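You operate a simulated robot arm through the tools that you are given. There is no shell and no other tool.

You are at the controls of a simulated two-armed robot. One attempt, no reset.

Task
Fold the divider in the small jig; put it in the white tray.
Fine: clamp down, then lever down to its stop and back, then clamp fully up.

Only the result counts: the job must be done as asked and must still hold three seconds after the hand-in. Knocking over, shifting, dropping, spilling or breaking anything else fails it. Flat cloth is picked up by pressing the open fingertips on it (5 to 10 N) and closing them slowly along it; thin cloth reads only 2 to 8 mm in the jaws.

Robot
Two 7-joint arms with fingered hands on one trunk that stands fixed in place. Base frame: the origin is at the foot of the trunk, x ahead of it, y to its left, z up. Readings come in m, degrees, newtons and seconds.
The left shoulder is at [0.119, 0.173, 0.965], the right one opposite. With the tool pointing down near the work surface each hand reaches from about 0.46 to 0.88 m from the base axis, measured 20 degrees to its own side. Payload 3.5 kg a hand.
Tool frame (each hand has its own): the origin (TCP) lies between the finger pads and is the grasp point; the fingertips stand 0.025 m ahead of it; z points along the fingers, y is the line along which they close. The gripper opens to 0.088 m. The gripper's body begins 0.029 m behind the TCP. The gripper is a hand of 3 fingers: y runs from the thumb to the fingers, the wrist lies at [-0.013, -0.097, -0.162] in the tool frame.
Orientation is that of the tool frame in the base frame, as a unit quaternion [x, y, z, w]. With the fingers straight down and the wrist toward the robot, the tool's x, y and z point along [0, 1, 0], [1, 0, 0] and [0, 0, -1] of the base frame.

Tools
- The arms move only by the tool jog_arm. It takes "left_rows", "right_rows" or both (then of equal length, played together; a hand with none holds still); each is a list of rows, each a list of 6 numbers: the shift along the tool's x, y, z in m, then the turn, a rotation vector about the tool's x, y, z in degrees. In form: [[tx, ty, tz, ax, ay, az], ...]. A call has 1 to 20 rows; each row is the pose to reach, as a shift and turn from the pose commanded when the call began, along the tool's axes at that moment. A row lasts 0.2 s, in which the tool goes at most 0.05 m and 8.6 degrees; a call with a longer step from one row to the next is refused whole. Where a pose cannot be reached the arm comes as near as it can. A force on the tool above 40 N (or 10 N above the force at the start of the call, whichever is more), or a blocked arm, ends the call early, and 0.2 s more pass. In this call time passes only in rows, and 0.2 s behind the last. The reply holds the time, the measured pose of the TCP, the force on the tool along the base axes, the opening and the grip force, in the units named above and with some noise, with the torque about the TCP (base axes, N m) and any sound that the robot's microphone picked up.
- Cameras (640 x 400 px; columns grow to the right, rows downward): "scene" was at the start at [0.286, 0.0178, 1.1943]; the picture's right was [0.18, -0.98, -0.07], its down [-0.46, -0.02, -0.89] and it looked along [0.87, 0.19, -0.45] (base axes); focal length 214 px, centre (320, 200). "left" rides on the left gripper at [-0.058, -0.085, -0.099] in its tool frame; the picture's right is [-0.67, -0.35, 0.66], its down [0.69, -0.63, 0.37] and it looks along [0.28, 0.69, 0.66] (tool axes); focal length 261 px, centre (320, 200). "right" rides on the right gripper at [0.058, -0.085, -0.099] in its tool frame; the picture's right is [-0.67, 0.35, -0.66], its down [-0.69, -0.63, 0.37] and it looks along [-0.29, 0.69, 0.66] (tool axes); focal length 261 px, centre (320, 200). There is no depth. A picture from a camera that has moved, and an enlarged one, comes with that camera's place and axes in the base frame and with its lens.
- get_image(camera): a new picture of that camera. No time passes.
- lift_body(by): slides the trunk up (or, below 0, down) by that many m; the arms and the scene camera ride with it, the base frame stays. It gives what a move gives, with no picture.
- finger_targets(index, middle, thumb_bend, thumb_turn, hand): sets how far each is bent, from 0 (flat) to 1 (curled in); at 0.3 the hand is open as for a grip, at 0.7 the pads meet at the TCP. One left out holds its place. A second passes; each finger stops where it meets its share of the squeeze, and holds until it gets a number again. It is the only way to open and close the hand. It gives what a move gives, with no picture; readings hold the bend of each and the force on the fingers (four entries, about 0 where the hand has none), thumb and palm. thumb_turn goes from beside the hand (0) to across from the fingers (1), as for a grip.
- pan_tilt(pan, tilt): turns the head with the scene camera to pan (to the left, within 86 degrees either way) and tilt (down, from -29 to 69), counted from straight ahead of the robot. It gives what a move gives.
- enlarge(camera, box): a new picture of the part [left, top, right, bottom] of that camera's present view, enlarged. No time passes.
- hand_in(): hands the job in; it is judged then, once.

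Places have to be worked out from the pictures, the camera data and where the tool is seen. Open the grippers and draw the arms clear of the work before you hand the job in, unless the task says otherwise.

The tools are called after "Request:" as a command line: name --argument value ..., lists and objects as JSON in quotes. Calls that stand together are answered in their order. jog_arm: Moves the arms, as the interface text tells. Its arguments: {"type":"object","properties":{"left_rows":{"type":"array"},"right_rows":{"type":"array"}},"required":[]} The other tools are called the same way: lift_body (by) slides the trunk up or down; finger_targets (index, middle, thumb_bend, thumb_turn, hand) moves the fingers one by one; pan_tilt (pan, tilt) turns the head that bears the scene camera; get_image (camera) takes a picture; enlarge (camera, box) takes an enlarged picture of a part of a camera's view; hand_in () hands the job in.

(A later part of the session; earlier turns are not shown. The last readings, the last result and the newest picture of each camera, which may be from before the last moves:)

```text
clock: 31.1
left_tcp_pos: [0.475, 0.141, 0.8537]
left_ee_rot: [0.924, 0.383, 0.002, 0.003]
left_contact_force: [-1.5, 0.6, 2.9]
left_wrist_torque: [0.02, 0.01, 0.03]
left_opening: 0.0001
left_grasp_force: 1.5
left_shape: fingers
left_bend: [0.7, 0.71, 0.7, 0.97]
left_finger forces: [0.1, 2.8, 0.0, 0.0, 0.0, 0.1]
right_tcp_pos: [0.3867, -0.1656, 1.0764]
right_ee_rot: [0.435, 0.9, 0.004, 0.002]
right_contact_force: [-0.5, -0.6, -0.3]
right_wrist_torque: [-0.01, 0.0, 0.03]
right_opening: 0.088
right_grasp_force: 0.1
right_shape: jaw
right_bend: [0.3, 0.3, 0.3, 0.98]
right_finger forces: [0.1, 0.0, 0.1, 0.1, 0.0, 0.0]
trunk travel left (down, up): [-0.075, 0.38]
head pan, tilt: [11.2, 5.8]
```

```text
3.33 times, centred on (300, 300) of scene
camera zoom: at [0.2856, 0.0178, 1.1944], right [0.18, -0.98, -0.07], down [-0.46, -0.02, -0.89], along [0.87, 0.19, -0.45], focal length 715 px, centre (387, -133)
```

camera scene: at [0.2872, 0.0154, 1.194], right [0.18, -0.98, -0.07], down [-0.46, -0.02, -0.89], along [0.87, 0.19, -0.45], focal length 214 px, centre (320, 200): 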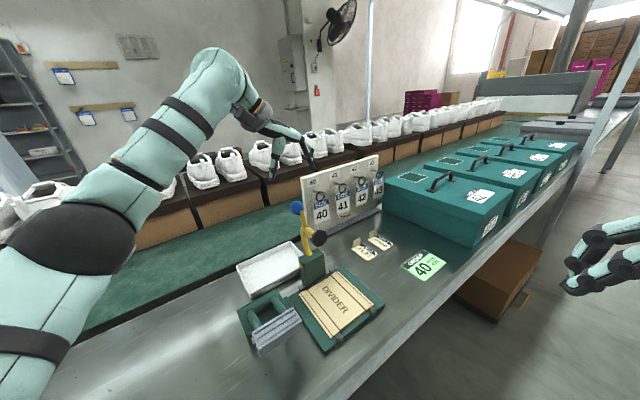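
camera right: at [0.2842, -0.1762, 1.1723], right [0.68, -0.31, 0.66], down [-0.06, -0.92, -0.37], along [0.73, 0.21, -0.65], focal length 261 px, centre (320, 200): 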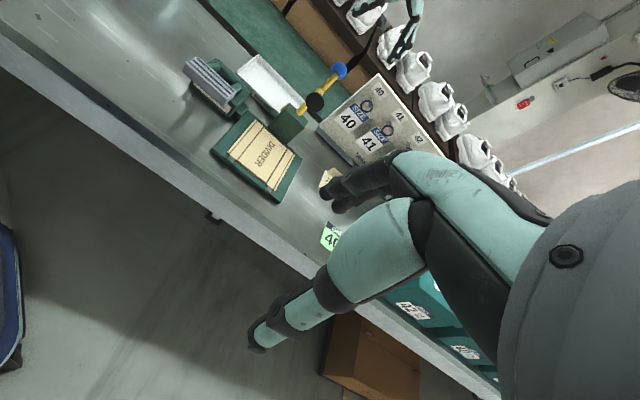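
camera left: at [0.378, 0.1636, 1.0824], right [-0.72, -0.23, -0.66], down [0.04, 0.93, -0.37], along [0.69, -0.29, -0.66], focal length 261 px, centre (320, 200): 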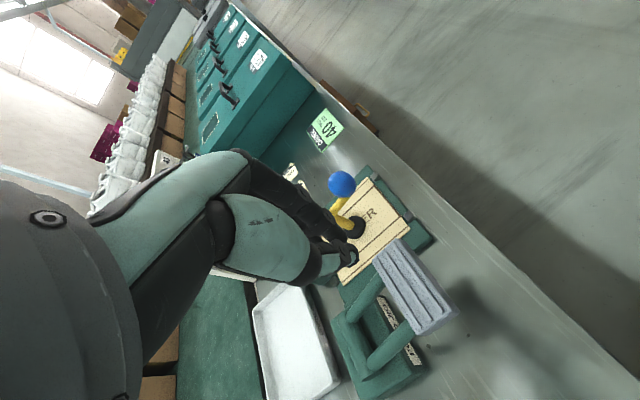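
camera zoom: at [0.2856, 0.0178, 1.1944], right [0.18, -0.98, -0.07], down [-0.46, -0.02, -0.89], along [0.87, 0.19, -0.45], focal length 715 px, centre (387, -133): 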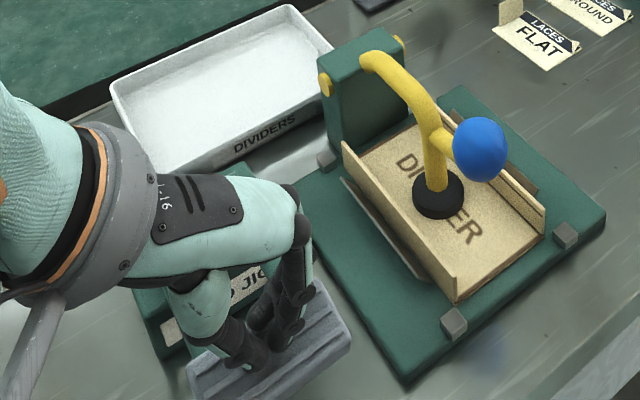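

The lever follows up on its spring and the flaps stay folded. I raise on until the lever is fully back and the hand is clear.

Request:
jog_arm --left_rows '[[0.002, 0, -0.008, 0, 0, 0], [0.004, 0, -0.016, 0, 0, 0], [0.006, 0, -0.026, 0, 0, 0], [0.006, 0, -0.04, 0, 0, 0], [0.006, 0, -0.07, 0, 0, 0], [0.006, 0, -0.11, 0, 0, 0]]'

Request:
enlarge --camera "right" --box '[170, 25, 370, 195]'

Request:
enlarge --camera "scene" --box '[220, 220, 400, 360]'

Request:
get_image --camera "left"

```text
clock: 32.5
left_tcp_pos: [0.4802, 0.1469, 0.9622]
left_ee_rot: [0.924, 0.382, 0.002, 0.003]
left_contact_force: [0.4, -0.1, -0.2]
left_wrist_torque: [0.0, 0.01, -0.02]
left_opening: 0.0
left_grasp_force: 0.1
left_shape: fingers
left_bend: [0.7, 0.7, 0.7, 0.98]
left_finger forces: [0.0, 0.0, 0.1, 0.0, 0.0, 0.1]
right_tcp_pos: [0.3869, -0.1662, 1.0779]
right_ee_rot: [0.435, 0.9, 0.005, 0.002]
right_contact_force: [0.1, -0.4, 0.0]
right_wrist_torque: [-0.01, 0.0, 0.02]
right_opening: 0.0876
right_grasp_force: 0.1
right_shape: jaw
right_bend: [0.3, 0.3, 0.3, 0.98]
right_finger forces: [0.0, 0.1, 0.0, 0.1, 0.1, 0.1]
trunk travel left (down, up): [-0.075, 0.38]
head pan, tilt: [11.2, 5.8]
```

```text
2.35 times, centred on (270, 110) of right
camera zoom: at [0.2828, -0.174, 1.1735], right [0.68, -0.31, 0.66], down [-0.06, -0.93, -0.37], along [0.73, 0.21, -0.65], focal length 613 px, centre (438, 412)
```

zoom: 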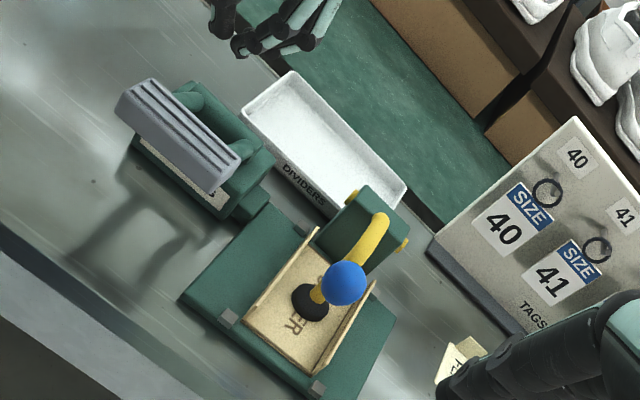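

```text
2.86 times, centred on (310, 290) of scene
camera zoom: at [0.2856, 0.0174, 1.1945], right [0.18, -0.98, -0.07], down [-0.46, -0.02, -0.89], along [0.87, 0.19, -0.45], focal length 613 px, centre (349, -57)
```

zoom: 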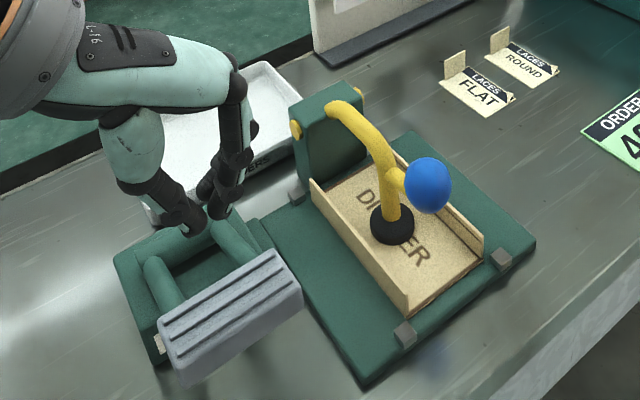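

```text
taken
camera left: at [0.378, 0.1662, 1.061], right [-0.72, -0.23, -0.66], down [0.04, 0.93, -0.37], along [0.7, -0.29, -0.66], focal length 261 px, centre (320, 200)
```

left: 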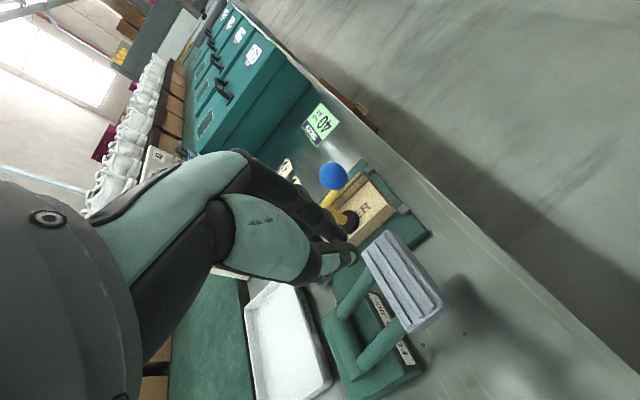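

The lever is fully back, both flaps stand up and the clamp is still down. Next I raise the clamp: open the fingers, move back over the ball at [0.588, 0.0425, 0.850] and descend around it.

Request:
finger_targets --hand "left" --index 0.35 --middle 0.35 --thumb_bend 0.35

Request:
jog_arm --left_rows '[[0, 0.03, 0, 0, 0, 0], [0, 0.07, 0, 0, 0, 0], [0, 0.11, 0, 0, 0, 0], [0, 0.15, 0, 0, 0, 0]]'

Request:
get_image --camera "left"

Request:
enlarge --camera "scene" --box '[260, 180, 420, 320]'

```text
clock: 33.5
left_tcp_pos: [0.4802, 0.1457, 0.9628]
left_ee_rot: [0.924, 0.383, 0.001, 0.004]
left_contact_force: [-0.4, 0.0, -0.4]
left_wrist_torque: [0.02, -0.02, 0.01]
left_opening: 0.0739
left_grasp_force: 0.1
left_shape: fingers
left_bend: [0.35, 0.35, 0.35, 0.98]
left_finger forces: [0.0, 0.0, 0.0, 0.0, 0.0, 0.0]
right_tcp_pos: [0.3866, -0.1656, 1.076]
right_ee_rot: [0.435, 0.9, 0.005, 0.002]
right_contact_force: [0.3, 0.5, -0.4]
right_wrist_torque: [0.0, -0.01, -0.04]
right_opening: 0.0878
right_grasp_force: 0.0
right_shape: jaw
right_bend: [0.3, 0.3, 0.3, 0.98]
right_finger forces: [0.0, 0.0, 0.0, 0.0, 0.0, 0.0]
trunk travel left (down, up): [-0.075, 0.38]
head pan, tilt: [11.2, 5.8]
```

```text
clock: 34.5
left_tcp_pos: [0.5902, 0.0376, 0.9614]
left_ee_rot: [0.923, 0.384, 0.002, 0.002]
left_contact_force: [0.7, -0.1, -0.4]
left_wrist_torque: [0.0, 0.0, -0.03]
left_opening: 0.0737
left_grasp_force: 0.0
left_shape: fingers
left_bend: [0.35, 0.35, 0.35, 0.98]
left_finger forces: [0.0, 0.0, 0.0, 0.1, 0.0, 0.1]
right_tcp_pos: [0.3881, -0.1657, 1.076]
right_ee_rot: [0.435, 0.9, 0.005, 0.002]
right_contact_force: [0.3, -0.1, -0.1]
right_wrist_torque: [-0.01, -0.04, -0.03]
right_opening: 0.0878
right_grasp_force: 0.0
right_shape: jaw
right_bend: [0.3, 0.3, 0.3, 0.98]
right_finger forces: [0.0, 0.0, 0.0, 0.0, 0.1, 0.1]
trunk travel left (down, up): [-0.075, 0.38]
head pan, tilt: [11.2, 5.8]
```

```text
taken
camera left: at [0.4884, 0.0579, 1.0602], right [-0.72, -0.23, -0.66], down [0.04, 0.93, -0.37], along [0.7, -0.29, -0.66], focal length 261 px, centre (320, 200)
```

left: 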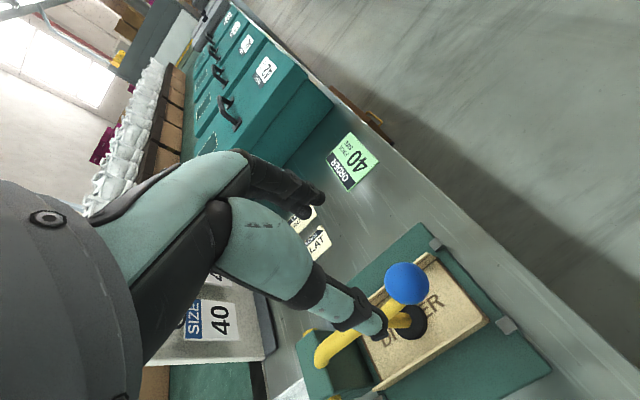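

```text
2.86 times, centred on (340, 250) of scene
camera zoom: at [0.2868, 0.0169, 1.1941], right [0.18, -0.98, -0.07], down [-0.46, -0.02, -0.89], along [0.87, 0.19, -0.45], focal length 613 px, centre (263, 57)
```

zoom: 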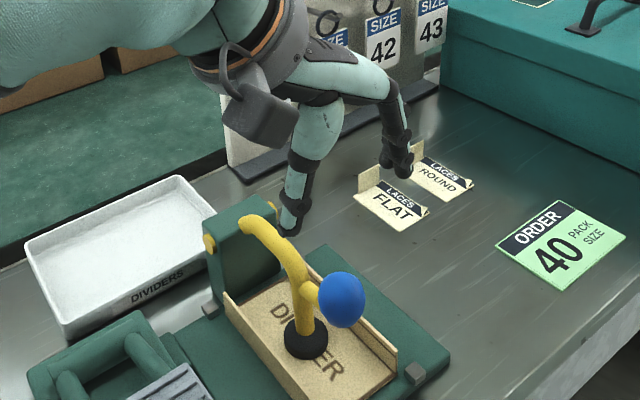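

The hand is 5 mm too far to the finger side. I correct that while descending to put the pads just below the ball's equator.

Request:
jog_arm --left_rows '[[0, -0.003, 0.03, 0, 0, 0], [0, -0.005, 0.06, 0, 0, 0], [0, -0.005, 0.085, 0, 0, 0], [0, -0.005, 0.104, 0, 0, 0]]'

Request:
finger_targets --hand "left" --index 0.58 --middle 0.58 --thumb_bend 0.58

Request:
enlarge --camera "right" --box '[230, 90, 330, 170]'

Request:
enlarge --camera "left" --box '[260, 180, 440, 340]'

```text
clock: 35.5
left_tcp_pos: [0.5815, 0.0424, 0.8598]
left_ee_rot: [0.924, 0.382, 0.002, 0.003]
left_contact_force: [-0.3, 0.4, -0.3]
left_wrist_torque: [-0.04, 0.0, 0.01]
left_opening: 0.074
left_grasp_force: 0.1
left_shape: fingers
left_bend: [0.35, 0.35, 0.35, 0.98]
left_finger forces: [0.0, 0.1, 0.0, 0.0, 0.0, 0.0]
right_tcp_pos: [0.3874, -0.1681, 1.0764]
right_ee_rot: [0.435, 0.9, 0.005, 0.003]
right_contact_force: [-0.4, -0.1, 0.5]
right_wrist_torque: [0.05, 0.01, 0.02]
right_opening: 0.0878
right_grasp_force: 0.0
right_shape: jaw
right_bend: [0.3, 0.3, 0.3, 0.98]
right_finger forces: [0.0, 0.0, 0.0, 0.0, 0.1, 0.1]
trunk travel left (down, up): [-0.075, 0.38]
head pan, tilt: [11.2, 5.8]
```

```text
clock: 36.5
left_tcp_pos: [0.582, 0.0416, 0.8595]
left_ee_rot: [0.924, 0.383, 0.002, 0.004]
left_contact_force: [0.2, -0.5, -0.2]
left_wrist_torque: [0.0, -0.01, -0.03]
left_opening: 0.0268
left_grasp_force: 0.0
left_shape: fingers
left_bend: [0.57, 0.57, 0.57, 0.98]
left_finger forces: [0.0, 0.1, 0.0, 0.0, 0.0, 0.1]
right_tcp_pos: [0.3865, -0.1664, 1.0758]
right_ee_rot: [0.435, 0.9, 0.005, 0.002]
right_contact_force: [-0.4, -0.4, -0.4]
right_wrist_torque: [0.05, -0.01, 0.02]
right_opening: 0.0879
right_grasp_force: 0.0
right_shape: jaw
right_bend: [0.3, 0.3, 0.3, 0.98]
right_finger forces: [0.1, 0.0, 0.1, 0.0, 0.0, 0.0]
trunk travel left (down, up): [-0.075, 0.38]
head pan, tilt: [11.2, 5.8]
```

```text
5.00 times, centred on (280, 130) of right
camera zoom: at [0.2833, -0.1737, 1.1734], right [0.68, -0.31, 0.66], down [-0.07, -0.93, -0.37], along [0.73, 0.21, -0.65], focal length 1303 px, centre (520, 550)
```

zoom: 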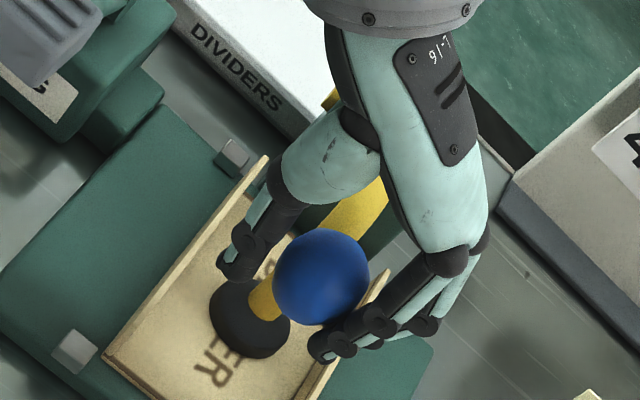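

```text
2.50 times, centred on (350, 260) of left
camera zoom: at [0.48, 0.0613, 0.9572], right [-0.72, -0.23, -0.66], down [0.04, 0.93, -0.37], along [0.7, -0.29, -0.66], focal length 652 px, centre (245, 50)
```

zoom: 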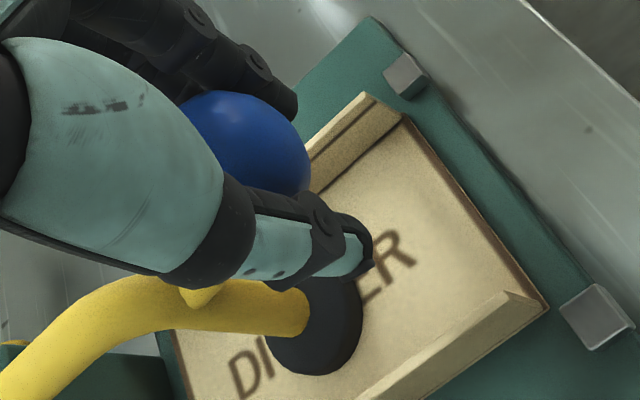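

The ball sits nearer the fingers than the thumb, so I shift the hand 3 mm toward the finger side, then close.

Request:
jog_arm --left_rows '[[0.001, 0.002, 0, 0, 0, 0], [0.002, 0.0035, 0, 0, 0, 0]]'

Request:
finger_targets --hand "left" --index 0.65 --middle 0.65 --thumb_bend 0.65

Request:
enlarge --camera "right" --box '[230, 90, 330, 170]'

Request:
enlarge --camera "left" --box '[260, 180, 440, 340]'

```text
clock: 37.1
left_tcp_pos: [0.5852, 0.0393, 0.8587]
left_ee_rot: [0.924, 0.383, 0.002, 0.003]
left_contact_force: [0.1, -0.4, 0.1]
left_wrist_torque: [-0.02, 0.02, 0.0]
left_opening: 0.0267
left_grasp_force: 0.0
left_shape: fingers
left_bend: [0.57, 0.57, 0.57, 0.98]
left_finger forces: [0.0, 0.0, 0.0, 0.0, 0.1, 0.1]
right_tcp_pos: [0.3854, -0.1654, 1.0766]
right_ee_rot: [0.436, 0.9, 0.004, 0.002]
right_contact_force: [-0.7, 0.6, 0.4]
right_wrist_torque: [0.02, -0.01, 0.0]
right_opening: 0.0875
right_grasp_force: 0.1
right_shape: jaw
right_bend: [0.3, 0.3, 0.3, 0.98]
right_finger forces: [0.0, 0.1, 0.0, 0.0, 0.1, 0.0]
trunk travel left (down, up): [-0.075, 0.38]
head pan, tilt: [11.2, 5.8]
```

```text
clock: 38.1
left_tcp_pos: [0.5859, 0.039, 0.8595]
left_ee_rot: [0.924, 0.383, 0.002, 0.003]
left_contact_force: [-1.3, 0.9, -0.4]
left_wrist_torque: [-0.02, -0.01, -0.05]
left_opening: 0.0164
left_grasp_force: 3.6
left_shape: fingers
left_bend: [0.63, 0.63, 0.61, 0.97]
left_finger forces: [1.5, 1.6, 0.1, 0.0, 3.7, 0.0]
right_tcp_pos: [0.3868, -0.1657, 1.076]
right_ee_rot: [0.435, 0.9, 0.005, 0.002]
right_contact_force: [0.0, 0.2, 0.3]
right_wrist_torque: [-0.04, 0.02, -0.01]
right_opening: 0.0879
right_grasp_force: 0.1
right_shape: jaw
right_bend: [0.3, 0.3, 0.3, 0.98]
right_finger forces: [0.1, 0.1, 0.0, 0.0, 0.0, 0.1]
trunk travel left (down, up): [-0.075, 0.38]
head pan, tilt: [11.2, 5.8]
```

```text
5.00 times, centred on (280, 130) of right
camera zoom: at [0.2832, -0.1737, 1.1734], right [0.68, -0.31, 0.66], down [-0.07, -0.93, -0.37], along [0.73, 0.21, -0.65], focal length 1303 px, centre (520, 550)
```

zoom: 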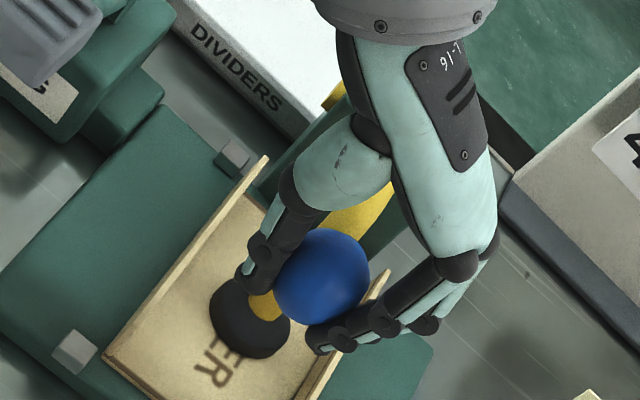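

```text
2.50 times, centred on (350, 260) of left
camera zoom: at [0.4838, 0.0599, 0.9574], right [-0.72, -0.23, -0.66], down [0.04, 0.93, -0.37], along [0.7, -0.29, -0.66], focal length 652 px, centre (245, 50)
```

zoom: 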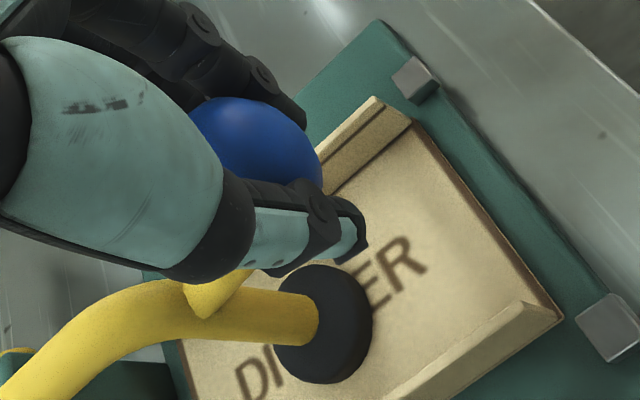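

All three digits hold the ball firmly with the tips closed underneath it. I lift along the reverse arc, first about 22°.

Request:
jog_arm --left_rows '[[0.0022, 0, -0.0085, 0, 0, 0], [0.0049, 0, -0.017, 0, 0, 0], [0.0083, 0, -0.0252, 0, 0, 0], [0.012, 0, -0.0332, 0, 0, 0], [0.0211, 0, -0.0483, 0, 0, 0]]'

Request:
enlarge --camera "right" --box '[220, 60, 360, 170]'

Request:
enlarge --camera "scene" --box '[260, 200, 420, 320]'

```text
clock: 39.3
left_tcp_pos: [0.6004, 0.0549, 0.9095]
left_ee_rot: [0.924, 0.382, 0.002, 0.003]
left_contact_force: [-1.9, -2.7, 1.2]
left_wrist_torque: [-0.02, 0.07, -0.05]
left_opening: 0.0156
left_grasp_force: 3.2
left_shape: fingers
left_bend: [0.63, 0.63, 0.62, 0.97]
left_finger forces: [2.1, 1.3, 0.1, 0.0, 2.9, 0.1]
right_tcp_pos: [0.3869, -0.1664, 1.0761]
right_ee_rot: [0.435, 0.9, 0.005, 0.002]
right_contact_force: [-0.6, -0.1, 0.0]
right_wrist_torque: [-0.01, 0.02, 0.02]
right_opening: 0.088
right_grasp_force: 0.2
right_shape: jaw
right_bend: [0.3, 0.3, 0.3, 0.98]
right_finger forces: [0.0, 0.0, 0.0, 0.0, 0.1, 0.0]
trunk travel left (down, up): [-0.075, 0.38]
head pan, tilt: [11.2, 5.8]
```

```text
3.64 times, centred on (290, 115) of right
camera zoom: at [0.2827, -0.1741, 1.1735], right [0.68, -0.31, 0.66], down [-0.06, -0.93, -0.37], along [0.73, 0.21, -0.65], focal length 948 px, centre (429, 509)
```

zoom: 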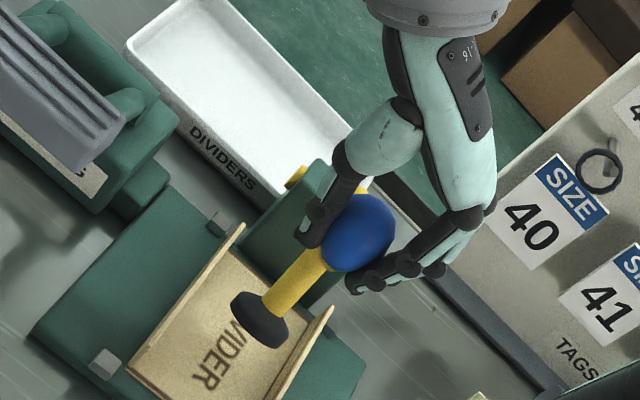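

```text
3.33 times, centred on (340, 260) of scene
camera zoom: at [0.2855, 0.0173, 1.1945], right [0.18, -0.98, -0.07], down [-0.46, -0.02, -0.89], along [0.87, 0.19, -0.45], focal length 715 px, centre (253, 0)
```

zoom: 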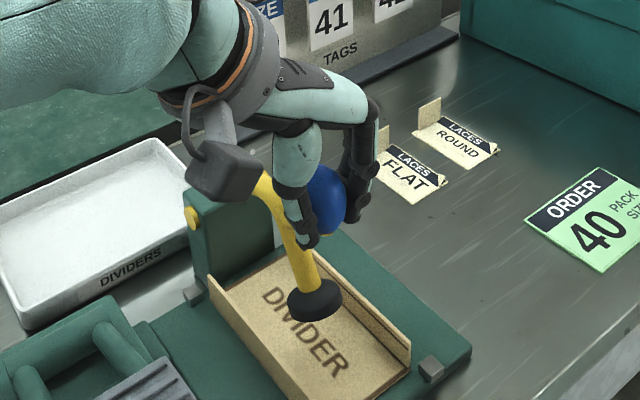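

The foot is lifting off cleanly and the divider stays in place. I continue the arc to about 82°.

Request:
jog_arm --left_rows '[[0.0111, 0, -0.0138, 0, 0, 0], [0.0239, 0, -0.0261, 0, 0, 0], [0.0381, 0, -0.0365, 0, 0, 0], [0.0535, 0, -0.0451, 0, 0, 0], [0.07, 0, -0.0515, 0, 0, 0], [0.0872, 0, -0.0558, 0, 0, 0], [0.1047, 0, -0.0577, 0, 0, 0], [0.1225, 0, -0.0574, 0, 0, 0]]'

Request:
enlarge --camera "right" --box '[250, 30, 390, 140]'

Request:
enlarge --camera "scene" --box '[240, 170, 400, 290]'

```text
clock: 41.1
left_tcp_pos: [0.6877, 0.1436, 0.9666]
left_ee_rot: [0.924, 0.383, 0.001, 0.003]
left_contact_force: [0.8, -1.3, -3.9]
left_wrist_torque: [-0.02, 0.06, -0.04]
left_opening: 0.0097
left_grasp_force: 1.8
left_shape: fingers
left_bend: [0.65, 0.63, 0.65, 0.97]
left_finger forces: [0.5, 3.8, 0.0, 0.0, 0.0, 0.1]
right_tcp_pos: [0.3881, -0.1666, 1.0757]
right_ee_rot: [0.435, 0.9, 0.005, 0.002]
right_contact_force: [-0.2, -0.2, 0.0]
right_wrist_torque: [-0.04, 0.01, 0.02]
right_opening: 0.088
right_grasp_force: 0.0
right_shape: jaw
right_bend: [0.3, 0.3, 0.3, 0.98]
right_finger forces: [0.1, 0.0, 0.0, 0.0, 0.0, 0.1]
trunk travel left (down, up): [-0.075, 0.38]
head pan, tilt: [11.2, 5.8]
```

```text
3.64 times, centred on (320, 85) of right
camera zoom: at [0.2844, -0.1737, 1.1729], right [0.68, -0.31, 0.66], down [-0.07, -0.93, -0.37], along [0.73, 0.21, -0.65], focal length 948 px, centre (320, 618)
```

zoom: 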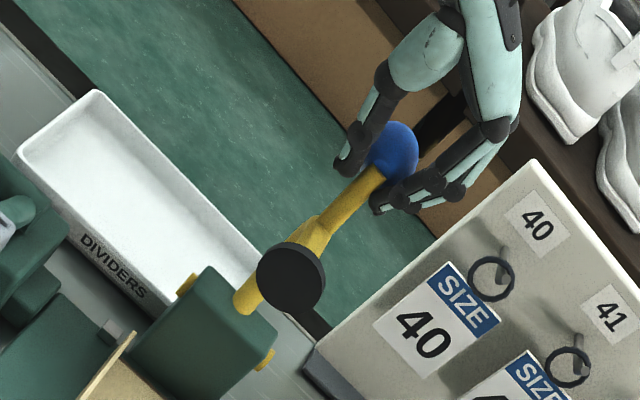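

```text
3.33 times, centred on (320, 230) of scene
camera zoom: at [0.2873, 0.0177, 1.1939], right [0.18, -0.98, -0.07], down [-0.46, -0.02, -0.89], along [0.87, 0.19, -0.45], focal length 715 px, centre (320, 100)
```

zoom: 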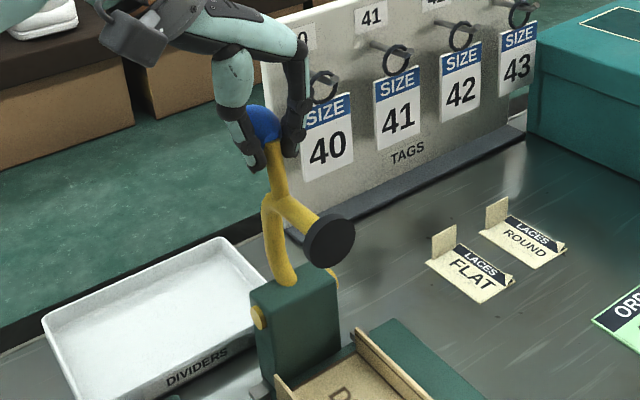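

The clamp is almost up. I bring it the remaining ~12° back to its starting position with a little extra to seat it against the stop.

Request:
jog_arm --left_rows '[[0.009, 0, 0.0012, 0, 0, 0], [0.0174, 0, 0.0027, 0, 0, 0], [0.0235, 0, 0.0042, 0, 0, 0], [0.0288, 0, 0.0057, 0, 0, 0], [0.033, 0, 0.007, 0, 0, 0]]'

Request:
enlarge --camera "right" --box '[250, 30, 390, 140]'

Request:
enlarge --camera "scene" --box '[270, 190, 350, 240]'

```text
clock: 42.3
left_tcp_pos: [0.7101, 0.1656, 0.9595]
left_ee_rot: [0.924, 0.383, 0.002, 0.003]
left_contact_force: [-3.5, -4.6, -0.6]
left_wrist_torque: [-0.04, 0.05, -0.04]
left_opening: 0.0148
left_grasp_force: 4.5
left_shape: fingers
left_bend: [0.63, 0.63, 0.63, 0.95]
left_finger forces: [2.6, 1.7, 0.0, 0.0, 3.6, 0.0]
right_tcp_pos: [0.3863, -0.1663, 1.0768]
right_ee_rot: [0.435, 0.901, 0.006, 0.002]
right_contact_force: [-0.3, -0.2, 0.6]
right_wrist_torque: [0.03, -0.02, 0.0]
right_opening: 0.0876
right_grasp_force: 0.1
right_shape: jaw
right_bend: [0.3, 0.3, 0.3, 0.98]
right_finger forces: [0.0, 0.1, 0.0, 0.2, 0.0, 0.1]
trunk travel left (down, up): [-0.075, 0.38]
head pan, tilt: [11.2, 5.8]
```

```text
3.64 times, centred on (320, 85) of right
camera zoom: at [0.2824, -0.1746, 1.1735], right [0.68, -0.31, 0.66], down [-0.06, -0.93, -0.37], along [0.73, 0.21, -0.65], focal length 948 px, centre (320, 618)
```

zoom: 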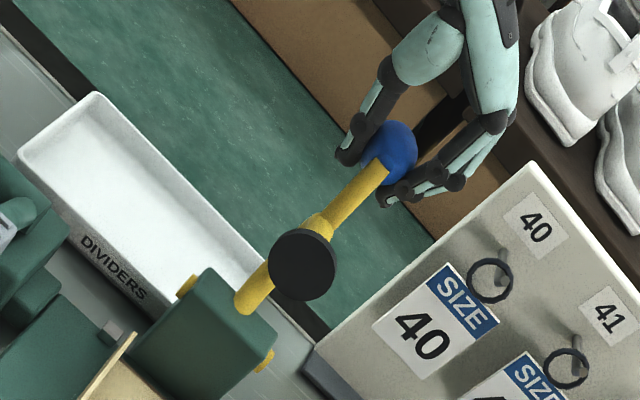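

```text
8.00 times, centred on (310, 215) of scene
camera zoom: at [0.2852, 0.0169, 1.1946], right [0.18, -0.98, -0.07], down [-0.46, -0.02, -0.89], along [0.87, 0.19, -0.45], focal length 1716 px, centre (400, 80)
```

zoom: 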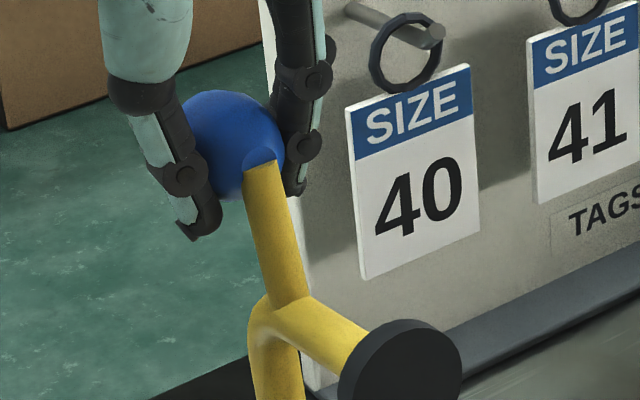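

The clamp's picture matches its starting position and the hand feels a 6 N reaction against the stop. I nudge 3 mm more to be sure, then open and rise off.

Request:
jog_arm --left_rows '[[0.003, 0, 0.0005, 0, 0, 0]]'

Request:
finger_targets --hand "left" --index 0.35 --middle 0.35 --thumb_bend 0.35

Request:
jog_arm --left_rows '[[0, 0, -0.02, 0, 0, 0], [0, 0, -0.05, 0, 0, 0], [0, 0, -0.09, 0, 0, 0], [0, 0, -0.12, 0, 0, 0]]'

Request:
enlarge --camera "scene" --box '[270, 190, 350, 240]'

Request:
enlarge --camera "scene" --box '[220, 220, 400, 360]'

Request:
enlarge --camera "right" --box '[200, 40, 360, 210]'

Request:
get_image --camera "left"

```text
clock: 42.7
left_tcp_pos: [0.711, 0.1669, 0.9587]
left_ee_rot: [0.924, 0.383, 0.001, 0.003]
left_contact_force: [-7.0, -5.8, -2.1]
left_wrist_torque: [-0.09, 0.08, -0.02]
left_opening: 0.0158
left_grasp_force: 4.7
left_shape: fingers
left_bend: [0.63, 0.64, 0.62, 0.95]
left_finger forces: [3.2, 1.1, 0.0, 0.0, 4.9, 0.1]
right_tcp_pos: [0.3868, -0.1665, 1.0769]
right_ee_rot: [0.434, 0.901, 0.005, 0.003]
right_contact_force: [-0.3, -0.9, 0.3]
right_wrist_torque: [0.0, -0.01, 0.01]
right_opening: 0.0878
right_grasp_force: 0.0
right_shape: jaw
right_bend: [0.3, 0.3, 0.3, 0.98]
right_finger forces: [0.0, 0.0, 0.0, 0.0, 0.1, 0.1]
trunk travel left (down, up): [-0.075, 0.38]
head pan, tilt: [11.2, 5.8]
```

```text
clock: 43.7
left_tcp_pos: [0.7119, 0.1678, 0.9596]
left_ee_rot: [0.924, 0.383, 0.003, 0.003]
left_contact_force: [-0.1, -0.1, 0.6]
left_wrist_torque: [0.0, 0.04, 0.0]
left_opening: 0.074
left_grasp_force: 0.1
left_shape: fingers
left_bend: [0.35, 0.35, 0.35, 0.97]
left_finger forces: [0.0, 0.0, 0.1, 0.1, 0.1, 0.1]
right_tcp_pos: [0.3859, -0.1665, 1.0761]
right_ee_rot: [0.435, 0.9, 0.004, 0.003]
right_contact_force: [0.2, 0.3, -0.1]
right_wrist_torque: [0.0, 0.02, 0.01]
right_opening: 0.0879
right_grasp_force: 0.1
right_shape: jaw
right_bend: [0.3, 0.3, 0.3, 0.98]
right_finger forces: [0.0, 0.0, 0.1, 0.0, 0.0, 0.0]
trunk travel left (down, up): [-0.075, 0.38]
head pan, tilt: [11.2, 5.8]
```

```text
clock: 44.7
left_tcp_pos: [0.7126, 0.1686, 1.0778]
left_ee_rot: [0.924, 0.382, 0.002, 0.003]
left_contact_force: [0.9, -0.3, 0.0]
left_wrist_torque: [0.0, -0.01, 0.03]
left_opening: 0.0738
left_grasp_force: 0.1
left_shape: fingers
left_bend: [0.35, 0.35, 0.35, 0.97]
left_finger forces: [0.0, 0.0, 0.0, 0.0, 0.0, 0.1]
right_tcp_pos: [0.3867, -0.1667, 1.0753]
right_ee_rot: [0.436, 0.9, 0.004, 0.002]
right_contact_force: [-0.7, -0.2, 0.8]
right_wrist_torque: [-0.01, -0.02, -0.02]
right_opening: 0.0878
right_grasp_force: 0.0
right_shape: jaw
right_bend: [0.3, 0.3, 0.3, 0.98]
right_finger forces: [0.1, 0.1, 0.0, 0.0, 0.0, 0.0]
trunk travel left (down, up): [-0.075, 0.38]
head pan, tilt: [11.2, 5.8]
```

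```text
8.00 times, centred on (310, 215) of scene
camera zoom: at [0.2855, 0.0172, 1.1945], right [0.18, -0.98, -0.07], down [-0.46, -0.02, -0.89], along [0.87, 0.19, -0.45], focal length 1716 px, centre (400, 80)
```

zoom: 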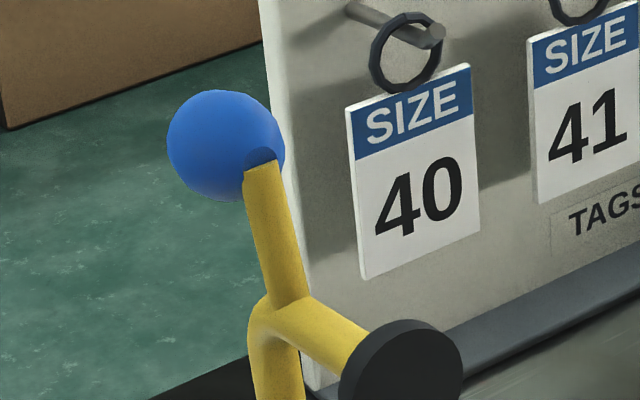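

```text
2.86 times, centred on (310, 290) of scene
camera zoom: at [0.2855, 0.0172, 1.1945], right [0.18, -0.98, -0.07], down [-0.46, -0.02, -0.89], along [0.87, 0.19, -0.45], focal length 613 px, centre (349, -57)
```

zoom: 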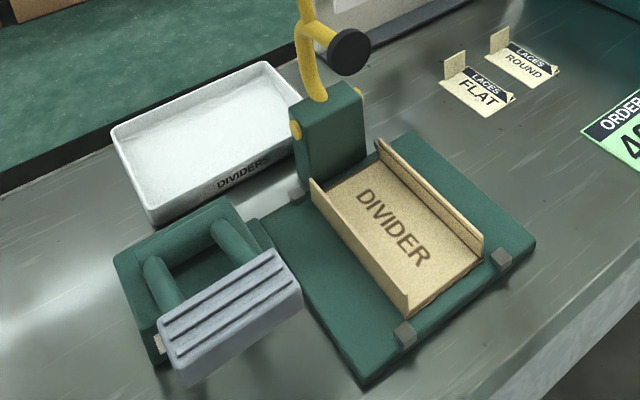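

```text
2.35 times, centred on (280, 125) of right
camera zoom: at [0.2828, -0.1742, 1.1735], right [0.68, -0.31, 0.66], down [-0.06, -0.93, -0.37], along [0.73, 0.21, -0.65], focal length 613 px, centre (414, 376)
```

zoom: 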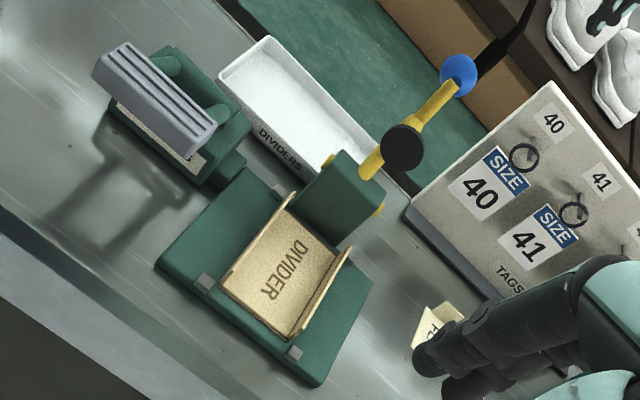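

```text
taken
camera left: at [0.611, 0.188, 1.176], right [-0.72, -0.23, -0.66], down [0.04, 0.93, -0.37], along [0.7, -0.29, -0.65], focal length 261 px, centre (320, 200)
```

left: 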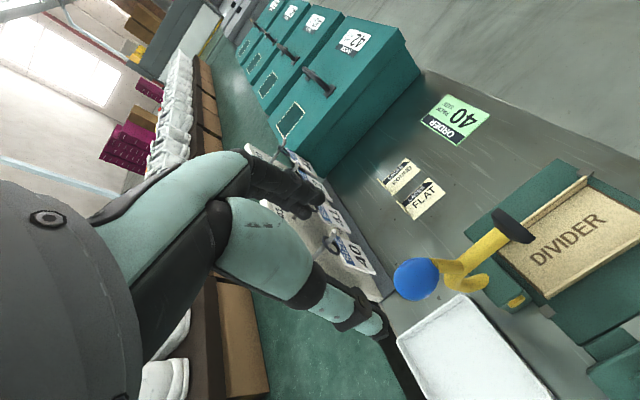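

The clamp is fully up exactly as at the start, the lever is up, and the divider stands folded with both flaps upright. Now I measure the folded divider and the tray with close-ups.

Request:
enlarge --camera "scene" --box '[290, 250, 380, 320]'

Request:
enlarge --camera "right" --box '[230, 110, 320, 200]'

Request:
enlarge --camera "scene" --box '[230, 230, 330, 300]'

Request:
enlarge --camera "right" --box '[230, 45, 320, 125]'

Request:
enlarge --camera "left" --box '[380, 150, 640, 400]'

```text
5.71 times, centred on (335, 285) of scene
camera zoom: at [0.2855, 0.0172, 1.1945], right [0.18, -0.98, -0.07], down [-0.46, -0.02, -0.89], along [0.87, 0.19, -0.45], focal length 1226 px, centre (234, -286)
```

zoom: 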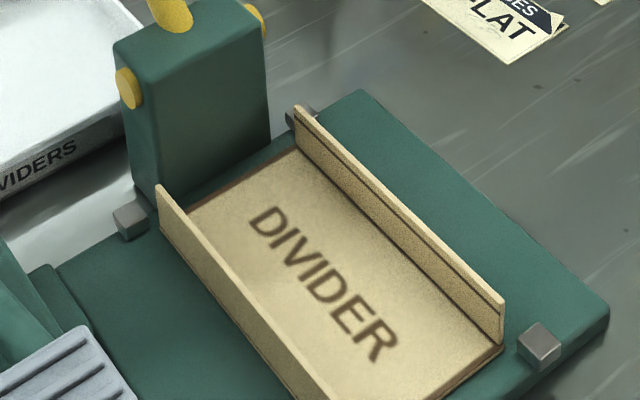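

```text
4.44 times, centred on (275, 155) of right
camera zoom: at [0.2828, -0.1742, 1.1735], right [0.68, -0.31, 0.66], down [-0.06, -0.93, -0.37], along [0.73, 0.21, -0.65], focal length 1158 px, centre (520, 400)
```

zoom: 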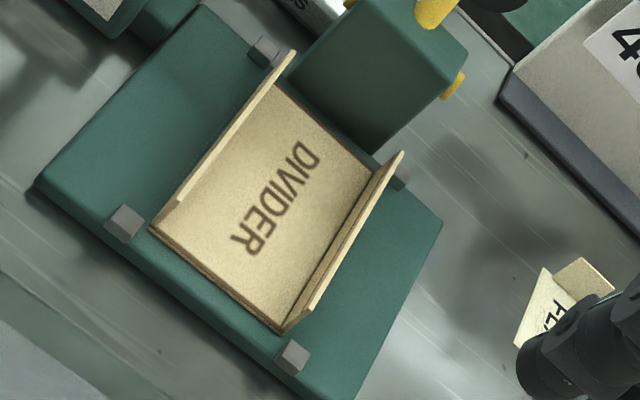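

```text
5.71 times, centred on (280, 265) of scene
camera zoom: at [0.2855, 0.0172, 1.1945], right [0.18, -0.98, -0.07], down [-0.46, -0.02, -0.89], along [0.87, 0.19, -0.45], focal length 1226 px, centre (549, -171)
```

zoom: 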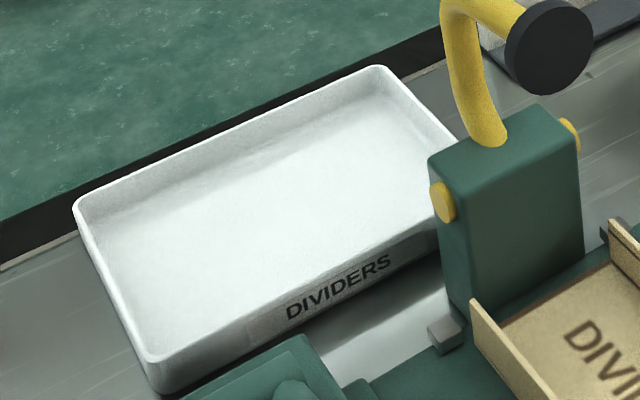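

```text
5.00 times, centred on (275, 85) of right
camera zoom: at [0.2828, -0.1742, 1.1735], right [0.68, -0.31, 0.66], down [-0.06, -0.93, -0.37], along [0.73, 0.21, -0.65], focal length 1303 px, centre (545, 775)
```

zoom: 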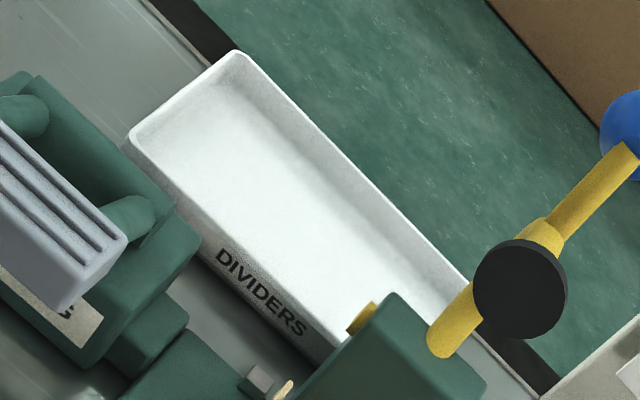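

```text
1.60 times, centred on (510, 275) of left
camera zoom: at [0.611, 0.188, 1.176], right [-0.72, -0.23, -0.66], down [0.04, 0.93, -0.37], along [0.7, -0.29, -0.65], focal length 417 px, centre (16, 80)
```

zoom: 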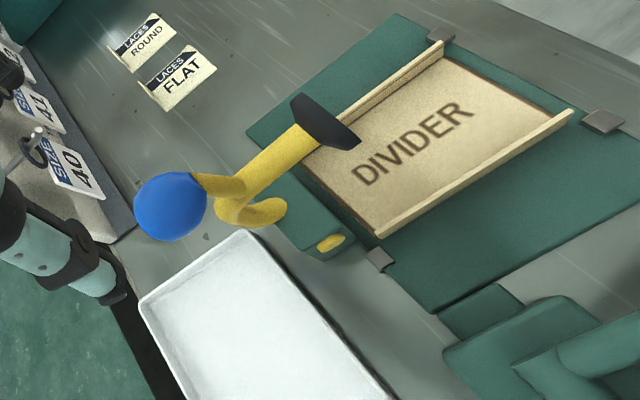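

Measured from these views, the folded divider is a channel with flaps at q≈0.349 and q≈0.4235 (q = (x−y)/√2), spanning p≈0.427–0.555 with flap tops near z≈0.785. The tray spans p 0.622–0.738 and q 0.231–0.402 with its rim at z≈0.772, so the divider must be turned 90°. I move the left hand over the near part of the left flap, clear of the raised clamp foot.

Request:
jog_arm --left_rows '[[-0.03, -0.007, 0, 0, 0, 0], [-0.07, -0.016, 0, 0, 0, 0], [-0.11, -0.025, 0, 0, 0, 0], [-0.15, -0.034, 0, 0, 0, 0], [-0.158, -0.036, 0.04, 0, 0, 0], [-0.158, -0.036, 0.08, 0, 0, 0], [-0.158, -0.036, 0.12, 0, 0, 0], [-0.158, -0.036, 0.16, 0, 0, 0]]'

Request:
finger_targets --hand "left" --index 0.5 --middle 0.5 --thumb_bend 0.5

Request:
get_image --camera "left"

Request:
enlarge --camera "right" --box '[180, 60, 340, 200]'

Request:
enlarge --camera "scene" --box '[230, 200, 400, 340]'

```text
clock: 46.5
left_tcp_pos: [0.5744, 0.0838, 0.9161]
left_ee_rot: [0.924, 0.383, 0.001, 0.004]
left_contact_force: [0.2, -0.5, -0.6]
left_wrist_torque: [0.01, 0.02, 0.02]
left_opening: 0.0738
left_grasp_force: 0.1
left_shape: fingers
left_bend: [0.35, 0.35, 0.35, 0.97]
left_finger forces: [0.0, 0.0, 0.0, 0.0, 0.1, 0.0]
right_tcp_pos: [0.3877, -0.1639, 1.0759]
right_ee_rot: [0.435, 0.9, 0.004, 0.002]
right_contact_force: [0.1, 0.0, 0.2]
right_wrist_torque: [-0.03, 0.01, 0.0]
right_opening: 0.0877
right_grasp_force: 0.2
right_shape: jaw
right_bend: [0.3, 0.3, 0.3, 0.98]
right_finger forces: [0.0, 0.0, 0.1, 0.1, 0.1, 0.0]
trunk travel left (down, up): [-0.075, 0.38]
head pan, tilt: [11.2, 5.8]
```

```text
clock: 47.5
left_tcp_pos: [0.5752, 0.0854, 0.919]
left_ee_rot: [0.924, 0.383, 0.002, 0.003]
left_contact_force: [-0.6, 0.1, 1.1]
left_wrist_torque: [-0.01, 0.01, 0.0]
left_opening: 0.0423
left_grasp_force: 0.1
left_shape: fingers
left_bend: [0.5, 0.5, 0.5, 0.97]
left_finger forces: [0.1, 0.1, 0.1, 0.1, 0.0, 0.1]
right_tcp_pos: [0.3867, -0.1661, 1.0765]
right_ee_rot: [0.435, 0.9, 0.004, 0.003]
right_contact_force: [-0.2, -0.3, -0.7]
right_wrist_torque: [0.07, 0.0, -0.02]
right_opening: 0.0879
right_grasp_force: 0.1
right_shape: jaw
right_bend: [0.3, 0.3, 0.3, 0.98]
right_finger forces: [0.0, 0.0, 0.1, 0.1, 0.0, 0.0]
trunk travel left (down, up): [-0.075, 0.38]
head pan, tilt: [11.2, 5.8]
```

```text
taken
camera left: at [0.4726, 0.1045, 1.0167], right [-0.72, -0.23, -0.66], down [0.04, 0.93, -0.37], along [0.7, -0.29, -0.66], focal length 261 px, centre (320, 200)
```

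left: 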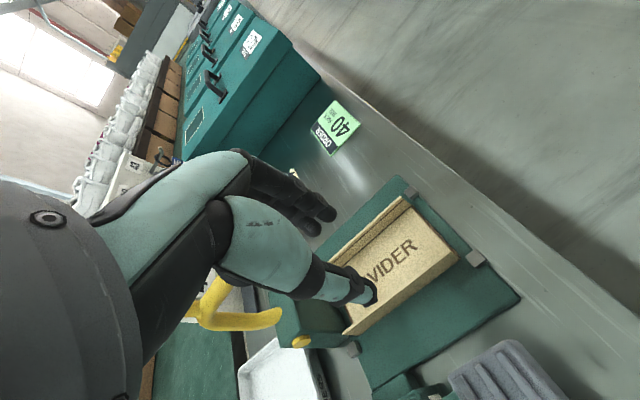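

```text
2.86 times, centred on (260, 130) of right
camera zoom: at [0.2833, -0.1737, 1.1734], right [0.68, -0.31, 0.66], down [-0.07, -0.93, -0.37], along [0.73, 0.21, -0.65], focal length 745 px, centre (491, 400)
```

zoom: 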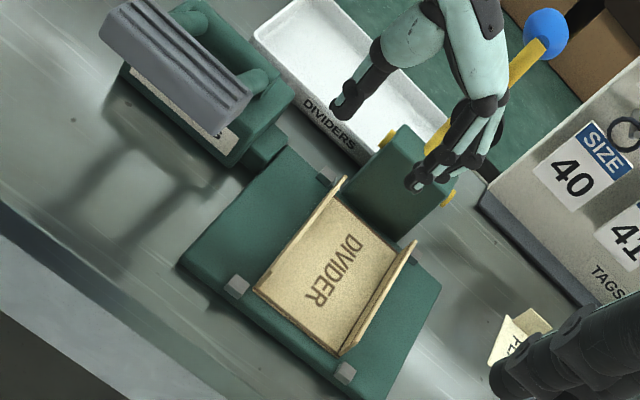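

```text
2.86 times, centred on (315, 270) of scene
camera zoom: at [0.2861, 0.0177, 1.1943], right [0.18, -0.98, -0.07], down [-0.46, -0.02, -0.89], along [0.87, 0.19, -0.45], focal length 613 px, centre (334, 0)
```

zoom: 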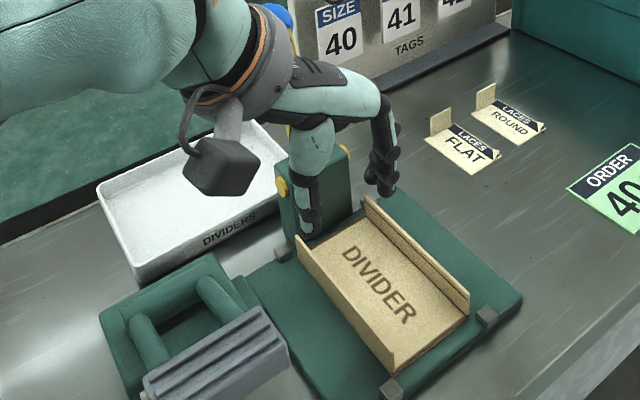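

The TCP is nearly above the left flap. I enlarge the left camera view to refine the flap's line before descending.

Request:
enlarge --camera "left" --box '[310, 180, 490, 350]'

Request:
enlarge --camera "scene" --box '[300, 240, 370, 310]'

```text
2.35 times, centred on (400, 265) of left
camera zoom: at [0.4726, 0.1045, 1.0167], right [-0.72, -0.23, -0.66], down [0.04, 0.93, -0.37], along [0.7, -0.29, -0.66], focal length 613 px, centre (132, 47)
```

zoom: 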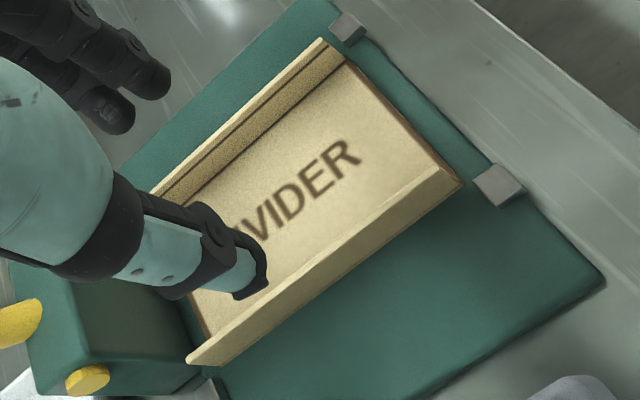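

```text
5.71 times, centred on (335, 275) of scene
camera zoom: at [0.2861, 0.0177, 1.1943], right [0.18, -0.98, -0.07], down [-0.46, -0.02, -0.89], along [0.87, 0.19, -0.45], focal length 1226 px, centre (234, -229)
```

zoom: 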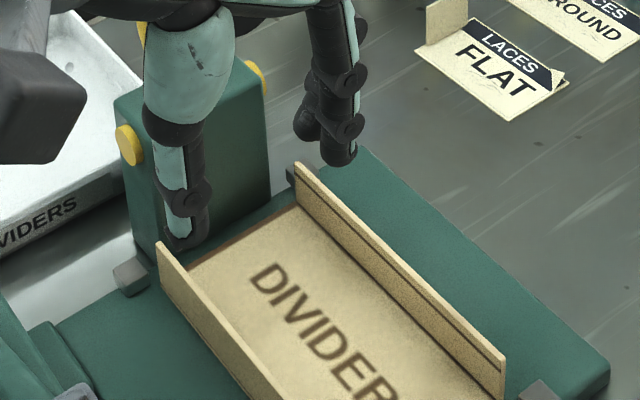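

The flap's top edge lies at q≈0.349 while the TCP is at q≈0.3455. I shift 3.5 mm and descend to just above the flap to check.

Request:
jog_arm --left_rows '[[0, 0.0035, 0.03, 0, 0, 0], [0, 0.0035, 0.055, 0, 0, 0], [0, 0.0035, 0.075, 0, 0, 0], [0, 0.0035, 0.09, 0, 0, 0]]'

Request:
enlarge --camera "left" --box '[300, 170, 500, 350]'

Request:
enlarge --camera "scene" --box '[250, 220, 390, 340]'

Request:
enlarge --camera "right" --box '[200, 70, 330, 190]'

```text
clock: 48.5
left_tcp_pos: [0.5776, 0.0801, 0.8276]
left_ee_rot: [0.924, 0.383, 0.002, 0.003]
left_contact_force: [-0.6, 1.2, -0.1]
left_wrist_torque: [0.01, 0.03, -0.01]
left_opening: 0.0421
left_grasp_force: 0.2
left_shape: fingers
left_bend: [0.5, 0.5, 0.5, 0.97]
left_finger forces: [0.0, 0.1, 0.0, 0.0, 0.0, 0.0]
right_tcp_pos: [0.3863, -0.1653, 1.0755]
right_ee_rot: [0.435, 0.9, 0.005, 0.002]
right_contact_force: [0.6, 0.0, -0.1]
right_wrist_torque: [0.01, -0.01, 0.02]
right_opening: 0.0878
right_grasp_force: 0.1
right_shape: jaw
right_bend: [0.3, 0.3, 0.3, 0.98]
right_finger forces: [0.0, 0.0, 0.1, 0.0, 0.1, 0.0]
trunk travel left (down, up): [-0.075, 0.38]
head pan, tilt: [11.2, 5.8]
```

```text
2.22 times, centred on (400, 260) of left
camera zoom: at [0.4761, 0.0996, 0.926], right [-0.72, -0.23, -0.66], down [0.04, 0.93, -0.37], along [0.7, -0.29, -0.66], focal length 579 px, centre (142, 67)
```

zoom: 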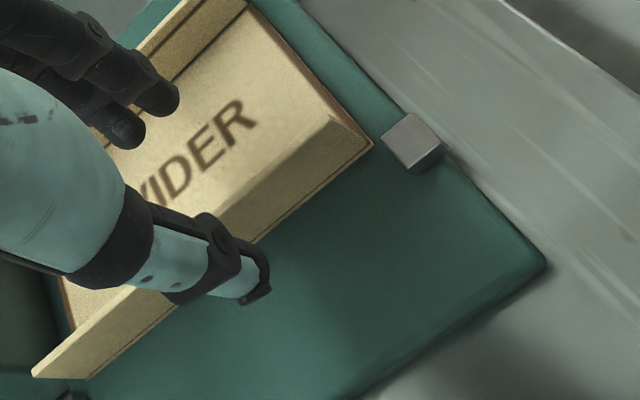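

```text
3.33 times, centred on (320, 280) of scene
camera zoom: at [0.2863, 0.0178, 1.1943], right [0.18, -0.98, -0.07], down [-0.46, -0.02, -0.89], along [0.87, 0.19, -0.45], focal length 715 px, centre (320, -67)
```

zoom: 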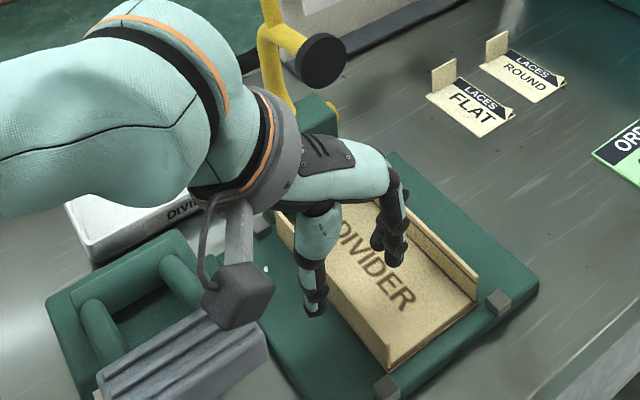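

```text
3.33 times, centred on (265, 130) of right
camera zoom: at [0.2835, -0.1736, 1.1733], right [0.68, -0.31, 0.66], down [-0.07, -0.93, -0.37], along [0.73, 0.21, -0.65], focal length 869 px, centre (503, 433)
```

zoom: 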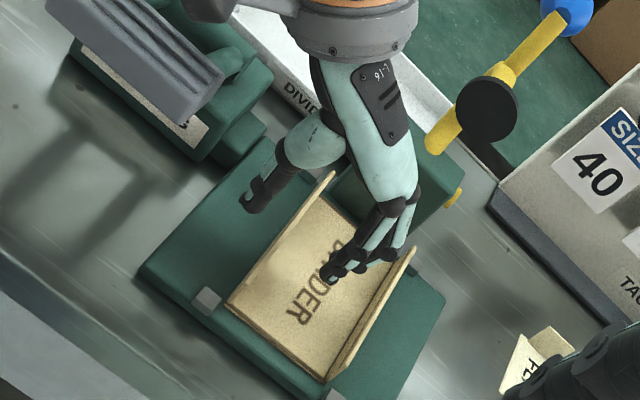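

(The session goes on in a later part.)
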